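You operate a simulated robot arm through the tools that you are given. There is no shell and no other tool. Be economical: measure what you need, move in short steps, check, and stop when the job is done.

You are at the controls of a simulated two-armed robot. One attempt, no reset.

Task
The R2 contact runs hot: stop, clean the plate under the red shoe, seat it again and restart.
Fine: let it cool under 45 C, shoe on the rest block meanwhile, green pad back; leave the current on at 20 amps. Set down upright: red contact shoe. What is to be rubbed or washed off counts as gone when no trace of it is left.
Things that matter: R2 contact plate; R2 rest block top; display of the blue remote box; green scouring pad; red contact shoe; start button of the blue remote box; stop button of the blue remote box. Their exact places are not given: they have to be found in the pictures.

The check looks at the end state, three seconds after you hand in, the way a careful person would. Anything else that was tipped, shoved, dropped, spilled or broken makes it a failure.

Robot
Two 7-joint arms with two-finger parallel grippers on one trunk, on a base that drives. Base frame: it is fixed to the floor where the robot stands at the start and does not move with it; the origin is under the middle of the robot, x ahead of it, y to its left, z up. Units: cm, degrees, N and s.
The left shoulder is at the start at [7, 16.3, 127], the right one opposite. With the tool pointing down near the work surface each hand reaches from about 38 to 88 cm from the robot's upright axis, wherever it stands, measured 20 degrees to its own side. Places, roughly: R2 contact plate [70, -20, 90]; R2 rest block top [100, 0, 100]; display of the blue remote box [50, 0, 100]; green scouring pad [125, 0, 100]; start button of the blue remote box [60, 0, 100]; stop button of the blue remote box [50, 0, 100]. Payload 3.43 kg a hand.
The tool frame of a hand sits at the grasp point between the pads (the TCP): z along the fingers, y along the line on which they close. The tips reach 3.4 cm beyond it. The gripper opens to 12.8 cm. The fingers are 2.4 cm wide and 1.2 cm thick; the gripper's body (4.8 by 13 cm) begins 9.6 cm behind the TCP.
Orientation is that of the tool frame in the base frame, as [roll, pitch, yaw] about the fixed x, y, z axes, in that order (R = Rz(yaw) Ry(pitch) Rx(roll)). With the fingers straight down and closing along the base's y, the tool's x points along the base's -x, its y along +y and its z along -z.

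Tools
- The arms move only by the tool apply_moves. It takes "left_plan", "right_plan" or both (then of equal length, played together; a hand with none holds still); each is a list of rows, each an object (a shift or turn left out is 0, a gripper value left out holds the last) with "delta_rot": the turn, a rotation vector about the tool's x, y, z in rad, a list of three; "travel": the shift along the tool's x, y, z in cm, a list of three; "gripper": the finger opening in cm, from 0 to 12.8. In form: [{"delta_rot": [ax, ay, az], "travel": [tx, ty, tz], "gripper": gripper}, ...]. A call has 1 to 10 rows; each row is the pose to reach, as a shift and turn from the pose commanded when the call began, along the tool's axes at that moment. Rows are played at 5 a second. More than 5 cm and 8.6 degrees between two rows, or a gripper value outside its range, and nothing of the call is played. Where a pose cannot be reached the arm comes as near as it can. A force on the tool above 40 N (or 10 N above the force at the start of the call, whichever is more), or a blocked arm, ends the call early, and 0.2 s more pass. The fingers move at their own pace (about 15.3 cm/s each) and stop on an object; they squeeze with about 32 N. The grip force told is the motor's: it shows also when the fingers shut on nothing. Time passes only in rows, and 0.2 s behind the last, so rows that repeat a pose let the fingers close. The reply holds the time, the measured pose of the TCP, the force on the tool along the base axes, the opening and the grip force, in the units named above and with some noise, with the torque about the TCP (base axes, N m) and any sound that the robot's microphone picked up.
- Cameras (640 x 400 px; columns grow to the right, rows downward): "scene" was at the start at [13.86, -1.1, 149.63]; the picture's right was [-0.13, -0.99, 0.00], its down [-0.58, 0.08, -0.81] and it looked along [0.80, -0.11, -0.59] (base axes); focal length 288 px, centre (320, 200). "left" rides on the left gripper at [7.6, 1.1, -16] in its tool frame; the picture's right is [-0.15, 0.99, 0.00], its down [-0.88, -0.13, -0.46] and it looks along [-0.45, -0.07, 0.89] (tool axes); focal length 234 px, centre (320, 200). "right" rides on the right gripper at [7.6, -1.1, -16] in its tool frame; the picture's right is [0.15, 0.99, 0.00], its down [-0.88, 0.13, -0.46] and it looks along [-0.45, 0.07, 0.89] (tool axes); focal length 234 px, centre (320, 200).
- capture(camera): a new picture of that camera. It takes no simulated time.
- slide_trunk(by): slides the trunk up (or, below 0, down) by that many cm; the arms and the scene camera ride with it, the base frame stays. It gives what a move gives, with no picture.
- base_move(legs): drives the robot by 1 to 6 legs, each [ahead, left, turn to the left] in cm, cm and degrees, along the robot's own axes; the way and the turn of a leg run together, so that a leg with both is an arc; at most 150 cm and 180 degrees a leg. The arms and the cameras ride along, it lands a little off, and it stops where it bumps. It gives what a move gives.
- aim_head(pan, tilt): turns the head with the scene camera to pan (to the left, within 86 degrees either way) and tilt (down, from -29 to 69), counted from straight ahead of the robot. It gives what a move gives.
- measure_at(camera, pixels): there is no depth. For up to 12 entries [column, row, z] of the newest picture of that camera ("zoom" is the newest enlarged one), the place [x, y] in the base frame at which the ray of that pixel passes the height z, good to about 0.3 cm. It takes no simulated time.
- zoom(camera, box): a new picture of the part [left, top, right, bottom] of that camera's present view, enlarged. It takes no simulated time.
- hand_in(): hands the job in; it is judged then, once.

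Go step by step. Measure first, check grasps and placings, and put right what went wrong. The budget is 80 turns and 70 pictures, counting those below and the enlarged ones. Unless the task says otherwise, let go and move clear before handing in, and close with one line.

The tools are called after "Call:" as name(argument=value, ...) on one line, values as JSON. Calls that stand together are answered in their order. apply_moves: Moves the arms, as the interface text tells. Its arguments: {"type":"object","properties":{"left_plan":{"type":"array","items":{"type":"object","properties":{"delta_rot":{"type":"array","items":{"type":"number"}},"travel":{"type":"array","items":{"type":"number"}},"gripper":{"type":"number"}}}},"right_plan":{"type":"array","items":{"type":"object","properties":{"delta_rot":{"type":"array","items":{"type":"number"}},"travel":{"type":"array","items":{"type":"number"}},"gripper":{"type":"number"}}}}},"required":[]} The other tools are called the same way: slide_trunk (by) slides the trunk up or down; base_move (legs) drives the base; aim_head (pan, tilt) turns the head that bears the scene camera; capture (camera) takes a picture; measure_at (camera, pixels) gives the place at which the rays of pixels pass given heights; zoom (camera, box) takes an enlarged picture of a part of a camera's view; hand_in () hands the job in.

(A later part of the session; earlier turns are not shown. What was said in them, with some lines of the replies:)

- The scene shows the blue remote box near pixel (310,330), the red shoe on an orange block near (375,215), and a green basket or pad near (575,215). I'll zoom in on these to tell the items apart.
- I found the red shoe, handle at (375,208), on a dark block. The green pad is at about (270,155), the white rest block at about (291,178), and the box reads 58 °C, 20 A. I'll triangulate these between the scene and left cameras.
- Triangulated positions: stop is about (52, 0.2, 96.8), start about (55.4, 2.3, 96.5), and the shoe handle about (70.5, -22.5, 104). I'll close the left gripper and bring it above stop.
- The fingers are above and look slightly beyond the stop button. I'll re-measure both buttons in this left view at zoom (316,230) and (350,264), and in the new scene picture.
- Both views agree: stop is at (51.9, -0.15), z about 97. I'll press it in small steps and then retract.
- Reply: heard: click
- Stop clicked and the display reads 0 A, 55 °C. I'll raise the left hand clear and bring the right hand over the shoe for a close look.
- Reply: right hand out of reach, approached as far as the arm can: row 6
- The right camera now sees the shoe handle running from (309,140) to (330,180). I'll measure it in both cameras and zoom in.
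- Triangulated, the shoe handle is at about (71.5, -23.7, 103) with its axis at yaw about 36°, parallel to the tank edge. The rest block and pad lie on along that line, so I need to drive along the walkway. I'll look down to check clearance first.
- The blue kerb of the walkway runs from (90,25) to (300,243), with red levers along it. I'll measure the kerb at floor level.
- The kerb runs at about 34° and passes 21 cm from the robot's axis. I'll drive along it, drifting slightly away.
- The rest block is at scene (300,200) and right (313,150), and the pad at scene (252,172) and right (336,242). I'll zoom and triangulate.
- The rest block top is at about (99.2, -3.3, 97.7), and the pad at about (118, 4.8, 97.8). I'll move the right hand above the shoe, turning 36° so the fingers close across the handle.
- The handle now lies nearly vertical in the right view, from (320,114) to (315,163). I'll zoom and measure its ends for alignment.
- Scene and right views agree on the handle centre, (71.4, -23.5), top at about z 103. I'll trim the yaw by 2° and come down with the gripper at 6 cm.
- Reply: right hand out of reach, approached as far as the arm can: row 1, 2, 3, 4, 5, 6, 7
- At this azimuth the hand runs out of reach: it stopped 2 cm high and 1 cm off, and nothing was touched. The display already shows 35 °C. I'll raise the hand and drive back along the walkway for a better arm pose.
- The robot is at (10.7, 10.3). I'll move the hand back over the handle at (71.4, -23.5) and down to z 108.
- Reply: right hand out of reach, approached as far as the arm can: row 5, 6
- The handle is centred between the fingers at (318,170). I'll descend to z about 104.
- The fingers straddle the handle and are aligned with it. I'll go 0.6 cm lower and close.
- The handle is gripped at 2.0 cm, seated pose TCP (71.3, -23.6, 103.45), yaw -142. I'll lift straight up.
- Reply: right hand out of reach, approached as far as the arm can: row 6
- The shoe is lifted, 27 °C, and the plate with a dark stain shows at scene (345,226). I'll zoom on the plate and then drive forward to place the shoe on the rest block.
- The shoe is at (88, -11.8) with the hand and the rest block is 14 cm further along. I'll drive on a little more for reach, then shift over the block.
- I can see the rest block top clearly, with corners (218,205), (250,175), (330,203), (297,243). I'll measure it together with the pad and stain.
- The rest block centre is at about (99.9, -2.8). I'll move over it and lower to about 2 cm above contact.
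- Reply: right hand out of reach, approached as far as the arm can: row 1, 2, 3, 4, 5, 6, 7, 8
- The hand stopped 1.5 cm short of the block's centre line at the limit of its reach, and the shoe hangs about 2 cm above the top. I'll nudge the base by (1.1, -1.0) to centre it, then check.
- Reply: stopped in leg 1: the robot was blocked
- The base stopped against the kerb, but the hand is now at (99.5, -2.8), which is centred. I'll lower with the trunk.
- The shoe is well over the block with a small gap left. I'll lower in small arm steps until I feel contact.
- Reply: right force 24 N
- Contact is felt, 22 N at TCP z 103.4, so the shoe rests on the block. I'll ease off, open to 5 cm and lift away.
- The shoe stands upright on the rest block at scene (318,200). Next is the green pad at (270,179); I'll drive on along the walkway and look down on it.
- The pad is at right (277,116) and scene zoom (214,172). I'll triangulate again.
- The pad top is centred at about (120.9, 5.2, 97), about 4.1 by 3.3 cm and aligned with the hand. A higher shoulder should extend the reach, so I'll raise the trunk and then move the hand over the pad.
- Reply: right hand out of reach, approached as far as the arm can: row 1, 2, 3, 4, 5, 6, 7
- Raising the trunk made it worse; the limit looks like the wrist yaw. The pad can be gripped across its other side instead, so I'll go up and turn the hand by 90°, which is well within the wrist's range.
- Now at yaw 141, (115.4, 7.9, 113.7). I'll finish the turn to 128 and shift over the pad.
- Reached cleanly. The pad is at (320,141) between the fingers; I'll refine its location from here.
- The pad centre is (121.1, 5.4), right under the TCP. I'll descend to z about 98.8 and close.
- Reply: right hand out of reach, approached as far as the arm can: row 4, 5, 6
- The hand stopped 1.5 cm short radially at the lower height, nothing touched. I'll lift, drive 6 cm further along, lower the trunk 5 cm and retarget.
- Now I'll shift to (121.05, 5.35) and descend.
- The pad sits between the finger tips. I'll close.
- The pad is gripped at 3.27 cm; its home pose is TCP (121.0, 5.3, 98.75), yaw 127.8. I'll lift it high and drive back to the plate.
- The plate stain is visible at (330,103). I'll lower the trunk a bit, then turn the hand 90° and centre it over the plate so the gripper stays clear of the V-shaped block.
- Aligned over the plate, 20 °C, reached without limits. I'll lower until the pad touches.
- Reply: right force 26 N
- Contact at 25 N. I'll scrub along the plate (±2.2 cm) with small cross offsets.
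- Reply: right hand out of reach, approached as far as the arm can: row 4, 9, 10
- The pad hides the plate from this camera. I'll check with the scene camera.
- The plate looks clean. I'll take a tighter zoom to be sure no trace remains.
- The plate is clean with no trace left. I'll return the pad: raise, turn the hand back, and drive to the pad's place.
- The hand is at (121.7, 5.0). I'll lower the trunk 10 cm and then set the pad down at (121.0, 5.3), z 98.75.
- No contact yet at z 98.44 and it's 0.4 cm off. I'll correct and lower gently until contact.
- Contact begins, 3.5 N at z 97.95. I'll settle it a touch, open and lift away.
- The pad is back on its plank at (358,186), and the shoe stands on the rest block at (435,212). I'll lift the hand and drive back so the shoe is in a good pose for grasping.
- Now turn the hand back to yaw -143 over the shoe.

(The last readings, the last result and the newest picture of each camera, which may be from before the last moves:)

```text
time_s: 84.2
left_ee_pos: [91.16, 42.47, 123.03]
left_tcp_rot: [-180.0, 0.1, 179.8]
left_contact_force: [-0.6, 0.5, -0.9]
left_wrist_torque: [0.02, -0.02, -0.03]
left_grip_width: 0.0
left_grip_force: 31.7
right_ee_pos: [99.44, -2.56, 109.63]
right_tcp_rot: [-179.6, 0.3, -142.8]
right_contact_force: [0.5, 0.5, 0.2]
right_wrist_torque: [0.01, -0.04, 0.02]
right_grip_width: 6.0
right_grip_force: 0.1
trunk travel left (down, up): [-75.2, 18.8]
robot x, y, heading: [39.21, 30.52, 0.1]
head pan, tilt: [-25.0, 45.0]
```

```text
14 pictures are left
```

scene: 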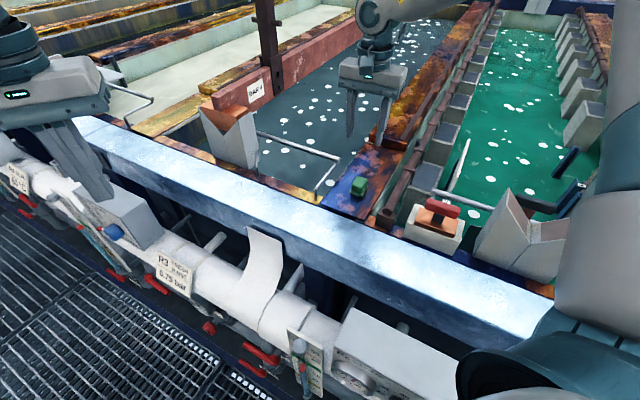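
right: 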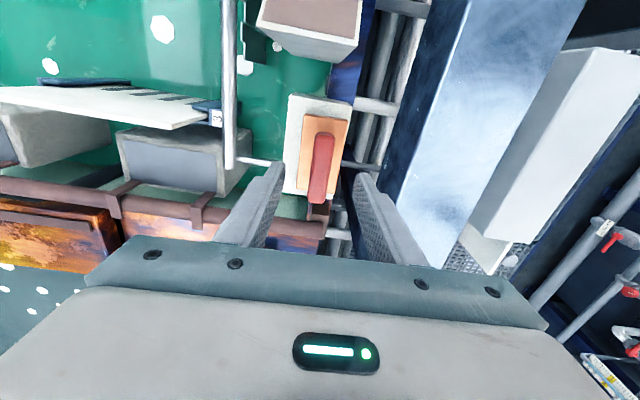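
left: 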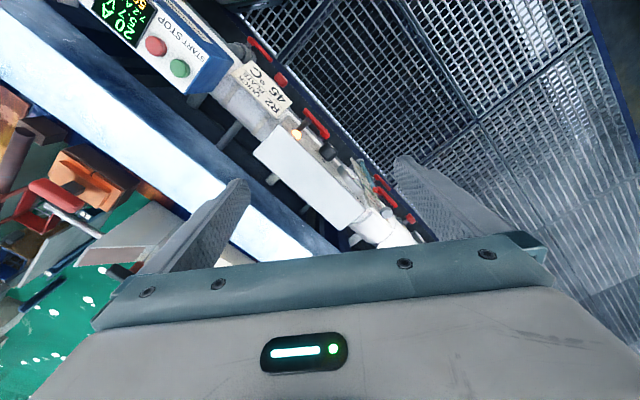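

The handle is between the fingers as before. I'll descend to z 103.35 and close.

Call:
apply_moves(right_plan=[{"travel": [0, 0, 3]}, {"travel": [0, 0, 5]}, {"travel": [0, 0, 6]}, {"travel": [0, 0, 6.25]}, {"travel": [0, 0, 6.25], "gripper": 0}, {"travel": [0, 0, 6.25]}, {"travel": [0, 0, 6.25]}])

Call:
zoom(camera="right", box=[240, 70, 400, 250])

```text
time_s: 85.8
left_ee_pos: [91.11, 42.47, 122.93]
left_tcp_rot: [180.0, 0.0, 180.0]
left_contact_force: [-0.8, -0.6, -0.3]
left_wrist_torque: [-0.01, -0.01, -0.01]
left_grip_width: 0.02
left_grip_force: 32.1
right_ee_pos: [99.44, -2.67, 103.49]
right_tcp_rot: [-179.6, 0.2, -142.9]
right_contact_force: [-0.3, 0.5, 0.7]
right_wrist_torque: [0.06, 0.05, 0.01]
right_grip_width: 2.01
right_grip_force: 32.1
trunk travel left (down, up): [-75.2, 18.8]
robot x, y, heading: [39.33, 30.8, 0.1]
head pan, tilt: [-25.0, 45.0]
```

```text
2.22 times, centred on (320, 160) of right
```

zoom: 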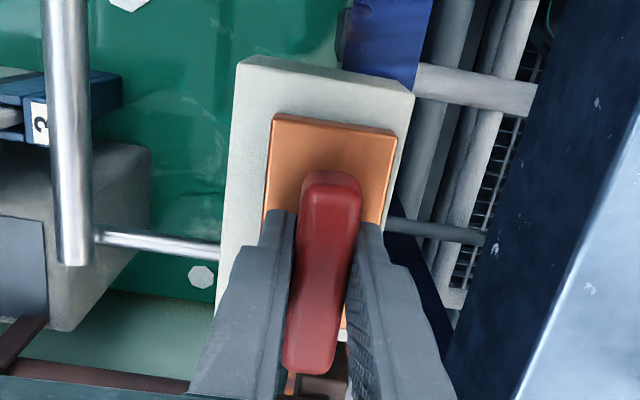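

Gripped at 2.01 cm, same as the first grasp. I'll lift, raise the trunk, and drive back to the plate.

Call:
apply_moves(right_plan=[{"travel": [0, 0, -1]}, {"travel": [0, 0, -4]}, {"travel": [0, 0, -8]}, {"travel": [0, 0, -12]}, {"travel": [0, 0, -15]}])

Call:
slide_trunk(by=7)

Call:
base_move(legs=[[-28.2, -20.2, 0]])

Call:
slide_trunk(by=-7)

```text
time_s: 87.0
left_ee_pos: [91.14, 42.47, 122.97]
left_tcp_rot: [-180.0, 0.0, 179.9]
left_contact_force: [-0.2, 0.2, 0.7]
left_wrist_torque: [-0.02, -0.02, -0.01]
left_grip_width: 0.0
left_grip_force: 32.2
right_ee_pos: [99.29, -2.49, 118.43]
right_tcp_rot: [-179.5, 0.2, -142.8]
right_contact_force: [0.3, 0.5, -4.7]
right_wrist_torque: [0.0, 0.01, 0.02]
right_grip_width: 1.97
right_grip_force: 32.3
trunk travel left (down, up): [-75.2, 18.8]
robot x, y, heading: [39.33, 30.94, -0.1]
head pan, tilt: [-25.0, 45.0]
```

```text
time_s: 88.1
left_ee_pos: [91.07, 42.57, 129.98]
left_tcp_rot: [179.9, 0.0, 179.9]
left_contact_force: [-0.4, -0.2, 0.5]
left_wrist_torque: [0.0, -0.02, 0.02]
left_grip_width: 0.01
left_grip_force: 31.8
right_ee_pos: [99.41, -2.5, 125.28]
right_tcp_rot: [-179.7, 0.2, -142.7]
right_contact_force: [-0.5, -1.1, -4.8]
right_wrist_torque: [-0.01, -0.01, -0.01]
right_grip_width: 1.98
right_grip_force: 32.3
trunk travel left (down, up): [-82.2, 11.8]
robot x, y, heading: [39.21, 30.24, -0.1]
head pan, tilt: [-25.0, 45.0]
```

```text
time_s: 90.4
left_ee_pos: [63.11, 22.17, 129.87]
left_tcp_rot: [-179.9, -0.1, 179.9]
left_contact_force: [0.3, 0.8, 0.1]
left_wrist_torque: [-0.01, -0.04, -0.03]
left_grip_width: 0.01
left_grip_force: 32.0
right_ee_pos: [71.26, -22.82, 125.28]
right_tcp_rot: [-179.6, 0.1, -143.0]
right_contact_force: [-0.9, -0.1, -3.6]
right_wrist_torque: [-0.02, 0.03, 0.0]
right_grip_width: 1.98
right_grip_force: 31.7
trunk travel left (down, up): [-82.2, 11.8]
robot x, y, heading: [11.33, 10.24, -0.2]
head pan, tilt: [-25.0, 45.0]
```

```text
time_s: 91.4
left_ee_pos: [62.98, 22.17, 123.03]
left_tcp_rot: [-180.0, -0.1, 179.8]
left_contact_force: [-0.1, 0.5, -0.3]
left_wrist_torque: [0.03, -0.02, -0.01]
left_grip_width: 0.02
left_grip_force: 32.1
right_ee_pos: [71.0, -22.89, 118.3]
right_tcp_rot: [-179.6, 0.3, -142.9]
right_contact_force: [-0.1, -0.3, -4.7]
right_wrist_torque: [-0.02, 0.04, 0.01]
right_grip_width: 1.96
right_grip_force: 31.8
trunk travel left (down, up): [-75.2, 18.8]
robot x, y, heading: [10.71, 10.38, -0.2]
head pan, tilt: [-25.0, 45.0]
```

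The hand is at (71.0, -22.9, 118.3). I'll correct to the original seat pose (71.31, -23.64, yaw -142) and lower to 2 cm above.

Call:
apply_moves(right_plan=[{"travel": [0.2, -0.79, 2], "delta_rot": [0, 0, -0.016]}, {"travel": [0.2, -0.79, 6], "delta_rot": [0, 0, -0.016]}, {"travel": [0.2, -0.79, 10], "delta_rot": [0, 0, -0.016]}, {"travel": [0.2, -0.79, 12.8], "delta_rot": [0, 0, -0.016]}, {"travel": [0.2, -0.79, 12.8], "delta_rot": [0, 0, -0.016]}])

Call:
zoom(camera="scene", box=[290, 130, 410, 220])

```text
time_s: 92.6
left_ee_pos: [62.8, 22.23, 123.17]
left_tcp_rot: [179.9, 0.0, 179.9]
left_contact_force: [-0.9, 0.4, 0.5]
left_wrist_torque: [-0.03, -0.01, 0.01]
left_grip_width: 0.0
left_grip_force: 31.5
right_ee_pos: [71.53, -23.71, 105.38]
right_tcp_rot: [-179.4, 0.4, -142.1]
right_contact_force: [0.8, 0.0, -4.1]
right_wrist_torque: [-0.01, 0.02, 0.0]
right_grip_width: 2.01
right_grip_force: 32.2
trunk travel left (down, up): [-75.2, 18.8]
robot x, y, heading: [11.24, 10.72, 0.0]
head pan, tilt: [-25.0, 45.0]
```

```text
4.44 times, centred on (350, 175) of scene
```

zoom: 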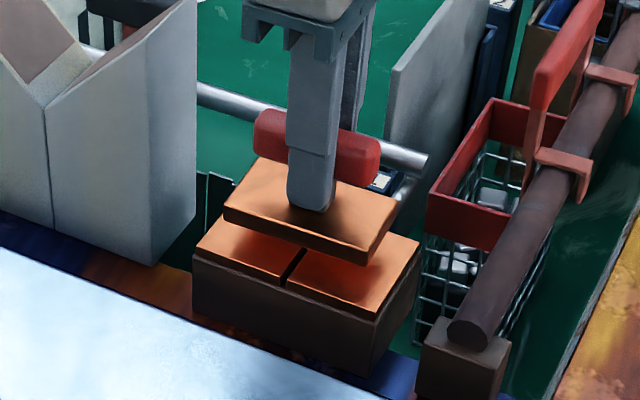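

The shoe hovers squarely over the plate. I'll trim 0.2 cm and lower to contact.

Call:
apply_moves(right_plan=[{"travel": [0.13, 0.19, 1]}, {"travel": [0.13, 0.19, 1.6]}, {"travel": [0.13, 0.19, 2.0]}, {"travel": [0.13, 0.19, 2.3]}, {"travel": [0.13, 0.19, 2.5]}])

```text
time_s: 93.8
left_ee_pos: [62.61, 22.12, 123.2]
left_tcp_rot: [-180.0, 0.1, 179.8]
left_contact_force: [0.1, 0.4, -0.5]
left_wrist_torque: [-0.02, -0.01, 0.02]
left_grip_width: 0.0
left_grip_force: 31.8
right_ee_pos: [71.24, -23.6, 103.35]
right_tcp_rot: [-179.2, 0.7, -142.0]
right_contact_force: [5.0, -6.0, 27.5]
right_wrist_torque: [0.26, 0.17, 0.19]
right_grip_width: 1.95
right_grip_force: 31.9
trunk travel left (down, up): [-75.2, 18.8]
robot x, y, heading: [11.24, 10.36, -0.2]
head pan, tilt: [-25.0, 45.0]
```

Seated at (71.24, -23.6, 103.35) with 27 N. I'll ease off slightly, release and rise.

Call:
apply_moves(right_plan=[{"travel": [0, 0, -0.2]}, {"travel": [0, 0, -0.2], "gripper": 5}, {"travel": [0, 0, -0.2]}, {"travel": [0, 0, -3]}, {"travel": [0, 0, -7]}, {"travel": [0, 0, -11]}, {"travel": [0, 0, -15]}, {"travel": [3, 0, -16]}, {"travel": [6, 0, -16]}])

Call:
capture(camera="scene")

Call:
zoom(camera="scene", box=[290, 130, 410, 220])

```text
time_s: 95.8
left_ee_pos: [62.94, 22.04, 123.01]
left_tcp_rot: [-179.9, 0.2, 179.8]
left_contact_force: [-0.1, -0.1, 0.0]
left_wrist_torque: [0.01, 0.0, 0.01]
left_grip_width: 0.0
left_grip_force: 32.3
right_ee_pos: [66.39, -27.52, 119.1]
right_tcp_rot: [-179.5, 0.3, -142.2]
right_contact_force: [-0.8, 0.6, -0.2]
right_wrist_torque: [0.01, 0.01, 0.01]
right_grip_width: 5.0
right_grip_force: 0.0
trunk travel left (down, up): [-75.2, 18.8]
robot x, y, heading: [10.81, 10.24, -0.1]
head pan, tilt: [-25.0, 45.0]
```

```text
11 pictures are left
```

scene: 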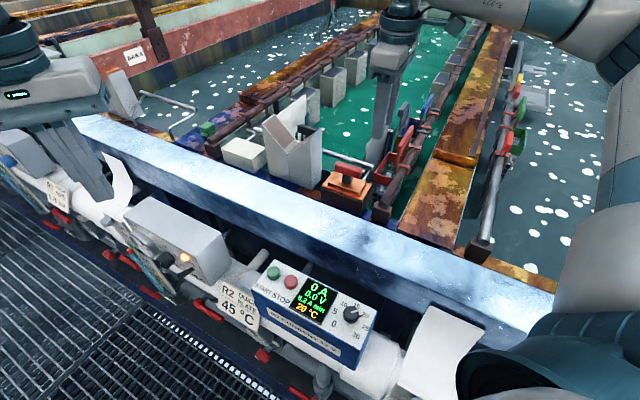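

```text
4.44 times, centred on (350, 175) of scene
```

zoom: 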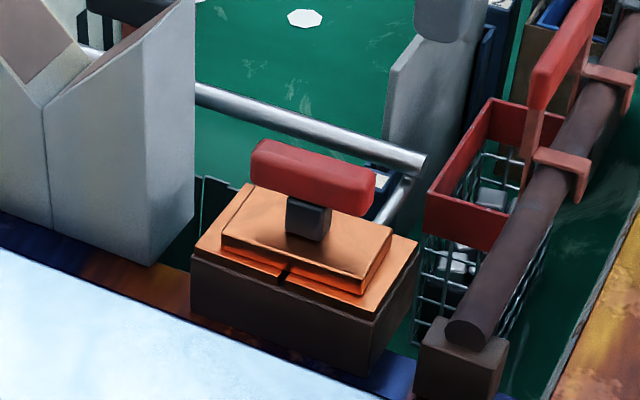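

The shoe is seated as it was originally. Display shows 20 °C, 0 A. Next I'll drive back to the box and bring the left hand above the start button at (55.15, 2.33).

Call:
base_move(legs=[[-9.8, -8, 0]])

```text
time_s: 97.1
left_ee_pos: [53.14, 14.5, 123.0]
left_tcp_rot: [-179.9, -0.1, 180.0]
left_contact_force: [-1.0, 0.2, -0.4]
left_wrist_torque: [-0.04, 0.01, 0.03]
left_grip_width: 0.0
left_grip_force: 32.8
right_ee_pos: [56.89, -35.25, 118.97]
right_tcp_rot: [-179.5, 0.3, -141.9]
right_contact_force: [-0.3, 1.0, 0.3]
right_wrist_torque: [0.02, 0.01, 0.02]
right_grip_width: 4.99
right_grip_force: 0.0
trunk travel left (down, up): [-75.2, 18.8]
robot x, y, heading: [1.68, 2.44, 0.2]
head pan, tilt: [-25.0, 45.0]
```

Moving above start.

Call:
apply_moves(left_plan=[{"travel": [-0.7, -4.1, 0]}, {"travel": [-1.4, -8.2, 0]}, {"travel": [-2.0, -12.17, 0]}, {"travel": [-2.0, -12.17, 5]}, {"travel": [-2.0, -12.17, 10]}, {"travel": [-2.0, -12.17, 14]}, {"travel": [-2.0, -12.17, 14]}])

Call:
zoom(camera="left", box=[160, 0, 480, 260])

Call:
zoom(camera="scene", box=[230, 200, 410, 340])

```text
time_s: 98.7
left_ee_pos: [55.26, 2.25, 109.01]
left_tcp_rot: [-180.0, -0.1, -180.0]
left_contact_force: [-0.4, -0.3, 0.0]
left_wrist_torque: [0.02, 0.01, 0.0]
left_grip_width: 0.0
left_grip_force: 32.3
right_ee_pos: [56.9, -35.28, 118.96]
right_tcp_rot: [-179.5, 0.2, -141.9]
right_contact_force: [-0.3, 0.5, -0.1]
right_wrist_torque: [-0.02, -0.05, -0.03]
right_grip_width: 5.02
right_grip_force: 0.1
trunk travel left (down, up): [-75.2, 18.8]
robot x, y, heading: [1.18, 2.44, 0.2]
head pan, tilt: [-25.0, 45.0]
```

```text
1.54 times, centred on (320, 130) of left
```

zoom: 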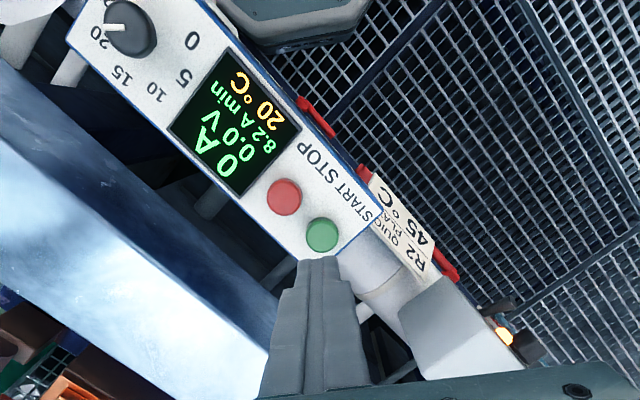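

```text
2.86 times, centred on (320, 270) of scene
```

zoom: 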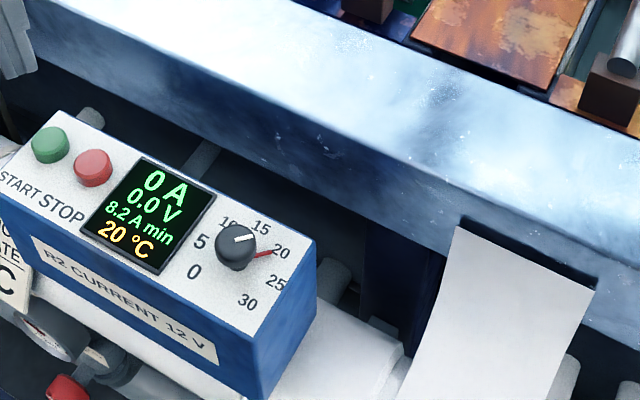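

The finger tips line up with the green button as they did for stop. I'll press and retract.

Call:
apply_moves(left_plan=[{"travel": [-0.05, 0, 4.5]}, {"travel": [-0.05, 0, 7.5]}, {"travel": [-0.05, 0, 8.4]}, {"travel": [-0.05, 0, 8.8]}, {"travel": [-0.05, 0, 9.2]}, {"travel": [-0.05, 0, 9.5]}, {"travel": [-0.05, 0, 6]}, {"travel": [-0.05, 0, 1.5]}, {"travel": [-0.05, 0, -3]}, {"travel": [-0.05, 0, -8]}])

Call:
zoom(camera="scene", box=[230, 200, 410, 340])

```text
time_s: 100.9
left_ee_pos: [55.0, 2.06, 117.02]
left_tcp_rot: [180.0, 0.0, -180.0]
left_contact_force: [-0.3, -0.3, 0.0]
left_wrist_torque: [0.01, 0.03, -0.02]
left_grip_width: 0.0
left_grip_force: 32.1
right_ee_pos: [56.77, -35.32, 118.98]
right_tcp_rot: [-179.4, 0.2, -141.9]
right_contact_force: [-0.8, 0.5, 0.1]
right_wrist_torque: [0.01, 0.01, 0.01]
right_grip_width: 4.98
right_grip_force: 0.0
trunk travel left (down, up): [-75.2, 18.8]
robot x, y, heading: [1.22, 2.37, 0.2]
head pan, tilt: [-25.0, 45.0]
heard: click
```

```text
2.86 times, centred on (320, 270) of scene
```

zoom: 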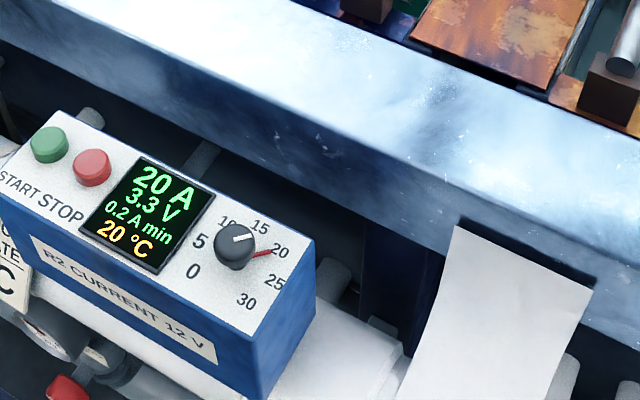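

Start clicked and the display reads 20 A at 3.3 V (down from 5.7 V), 20 °C. I'll move the left hand clear and take a last overall look.

Call:
apply_moves(left_plan=[{"travel": [0, 4.5, -3]}, {"travel": [0, 9, -6]}, {"travel": [0, 13, -6]}, {"travel": [0, 13, -6]}, {"travel": [0, 13, -6]}, {"travel": [0, 13, -6]}, {"travel": [0, 13, -6]}, {"travel": [0, 13, -6]}])

Call:
aim_head(pan=-15, tilt=38)

Call:
capture(camera="scene")

Call:
zoom(camera="scene", box=[220, 100, 460, 360])

```text
refused: row 1 steps farther than a row can; nothing moved
```

```text
time_s: 101.6
left_ee_pos: [55.16, 2.21, 117.07]
left_tcp_rot: [179.9, 0.1, 180.0]
left_contact_force: [0.0, -0.4, -0.9]
left_wrist_torque: [0.01, -0.01, -0.01]
left_grip_width: 0.01
left_grip_force: 32.3
right_ee_pos: [56.88, -35.23, 118.94]
right_tcp_rot: [-179.5, 0.2, -142.0]
right_contact_force: [0.9, -0.5, 0.6]
right_wrist_torque: [0.0, 0.06, -0.01]
right_grip_width: 4.98
right_grip_force: 0.1
trunk travel left (down, up): [-75.2, 18.8]
robot x, y, heading: [1.3, 2.49, 0.0]
head pan, tilt: [-15.0, 38.0]
```

```text
6 pictures are left
```

scene: 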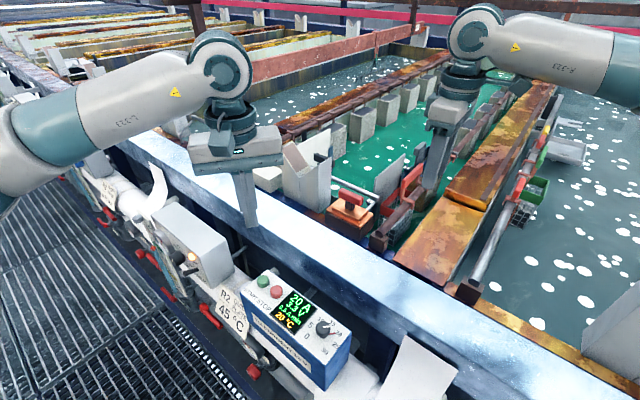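

```text
1.54 times, centred on (340, 230) of scene
```

zoom: 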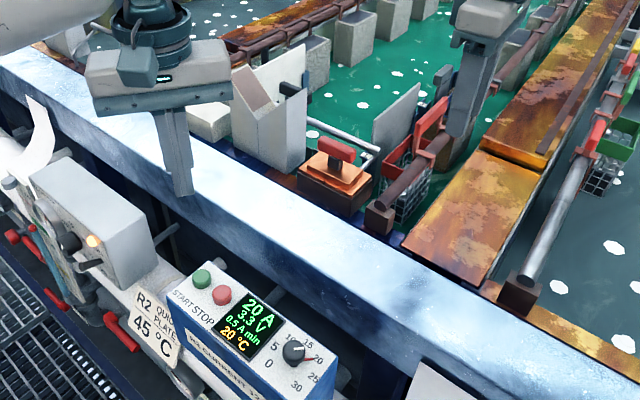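

That last move was refused for too large a step. The display still holds 20 A, 20 °C. I'll move the left hand clear in smaller steps.

Call:
apply_moves(left_plan=[{"travel": [0, 0, -4]}, {"travel": [0, 4, -6]}, {"travel": [0, 8, -6]}, {"travel": [0, 12, -6]}, {"travel": [0, 16, -6]}, {"travel": [0, 16, -6]}])

Call:
zoom(camera="scene", box=[200, 120, 400, 360])

```text
time_s: 103.0
left_ee_pos: [55.07, 18.24, 122.87]
left_tcp_rot: [-180.0, 0.1, -180.0]
left_contact_force: [-0.5, 0.2, 0.3]
left_wrist_torque: [0.02, -0.01, 0.0]
left_grip_width: 0.0
left_grip_force: 32.6
right_ee_pos: [56.9, -35.47, 118.96]
right_tcp_rot: [-179.5, 0.4, -141.9]
right_contact_force: [-0.4, -1.2, 0.4]
right_wrist_torque: [0.0, 0.03, 0.01]
right_grip_width: 4.99
right_grip_force: 0.0
trunk travel left (down, up): [-75.2, 18.8]
robot x, y, heading: [1.16, 2.48, 0.1]
head pan, tilt: [-15.0, 38.0]
```

```text
1.67 times, centred on (300, 240) of scene
```

zoom: 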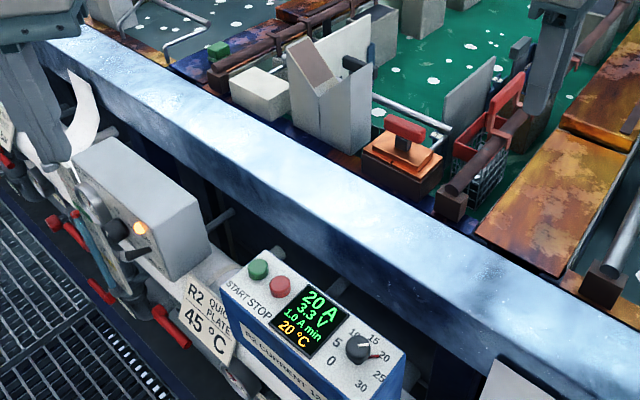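

Everything is in place: the pad is back, the rest block is empty, the shoe is upright on the clean plate, and the display reads 20 A, 20 °C. Both hands are clear, so I'll hand in.

Call:
hand_in()

```text
The job is handed in.
```

The R2 contact is back in service: plate cleaned, red shoe reseated upright, green pad back in its place, and the current running at 20 A with the plate at 20 °C.
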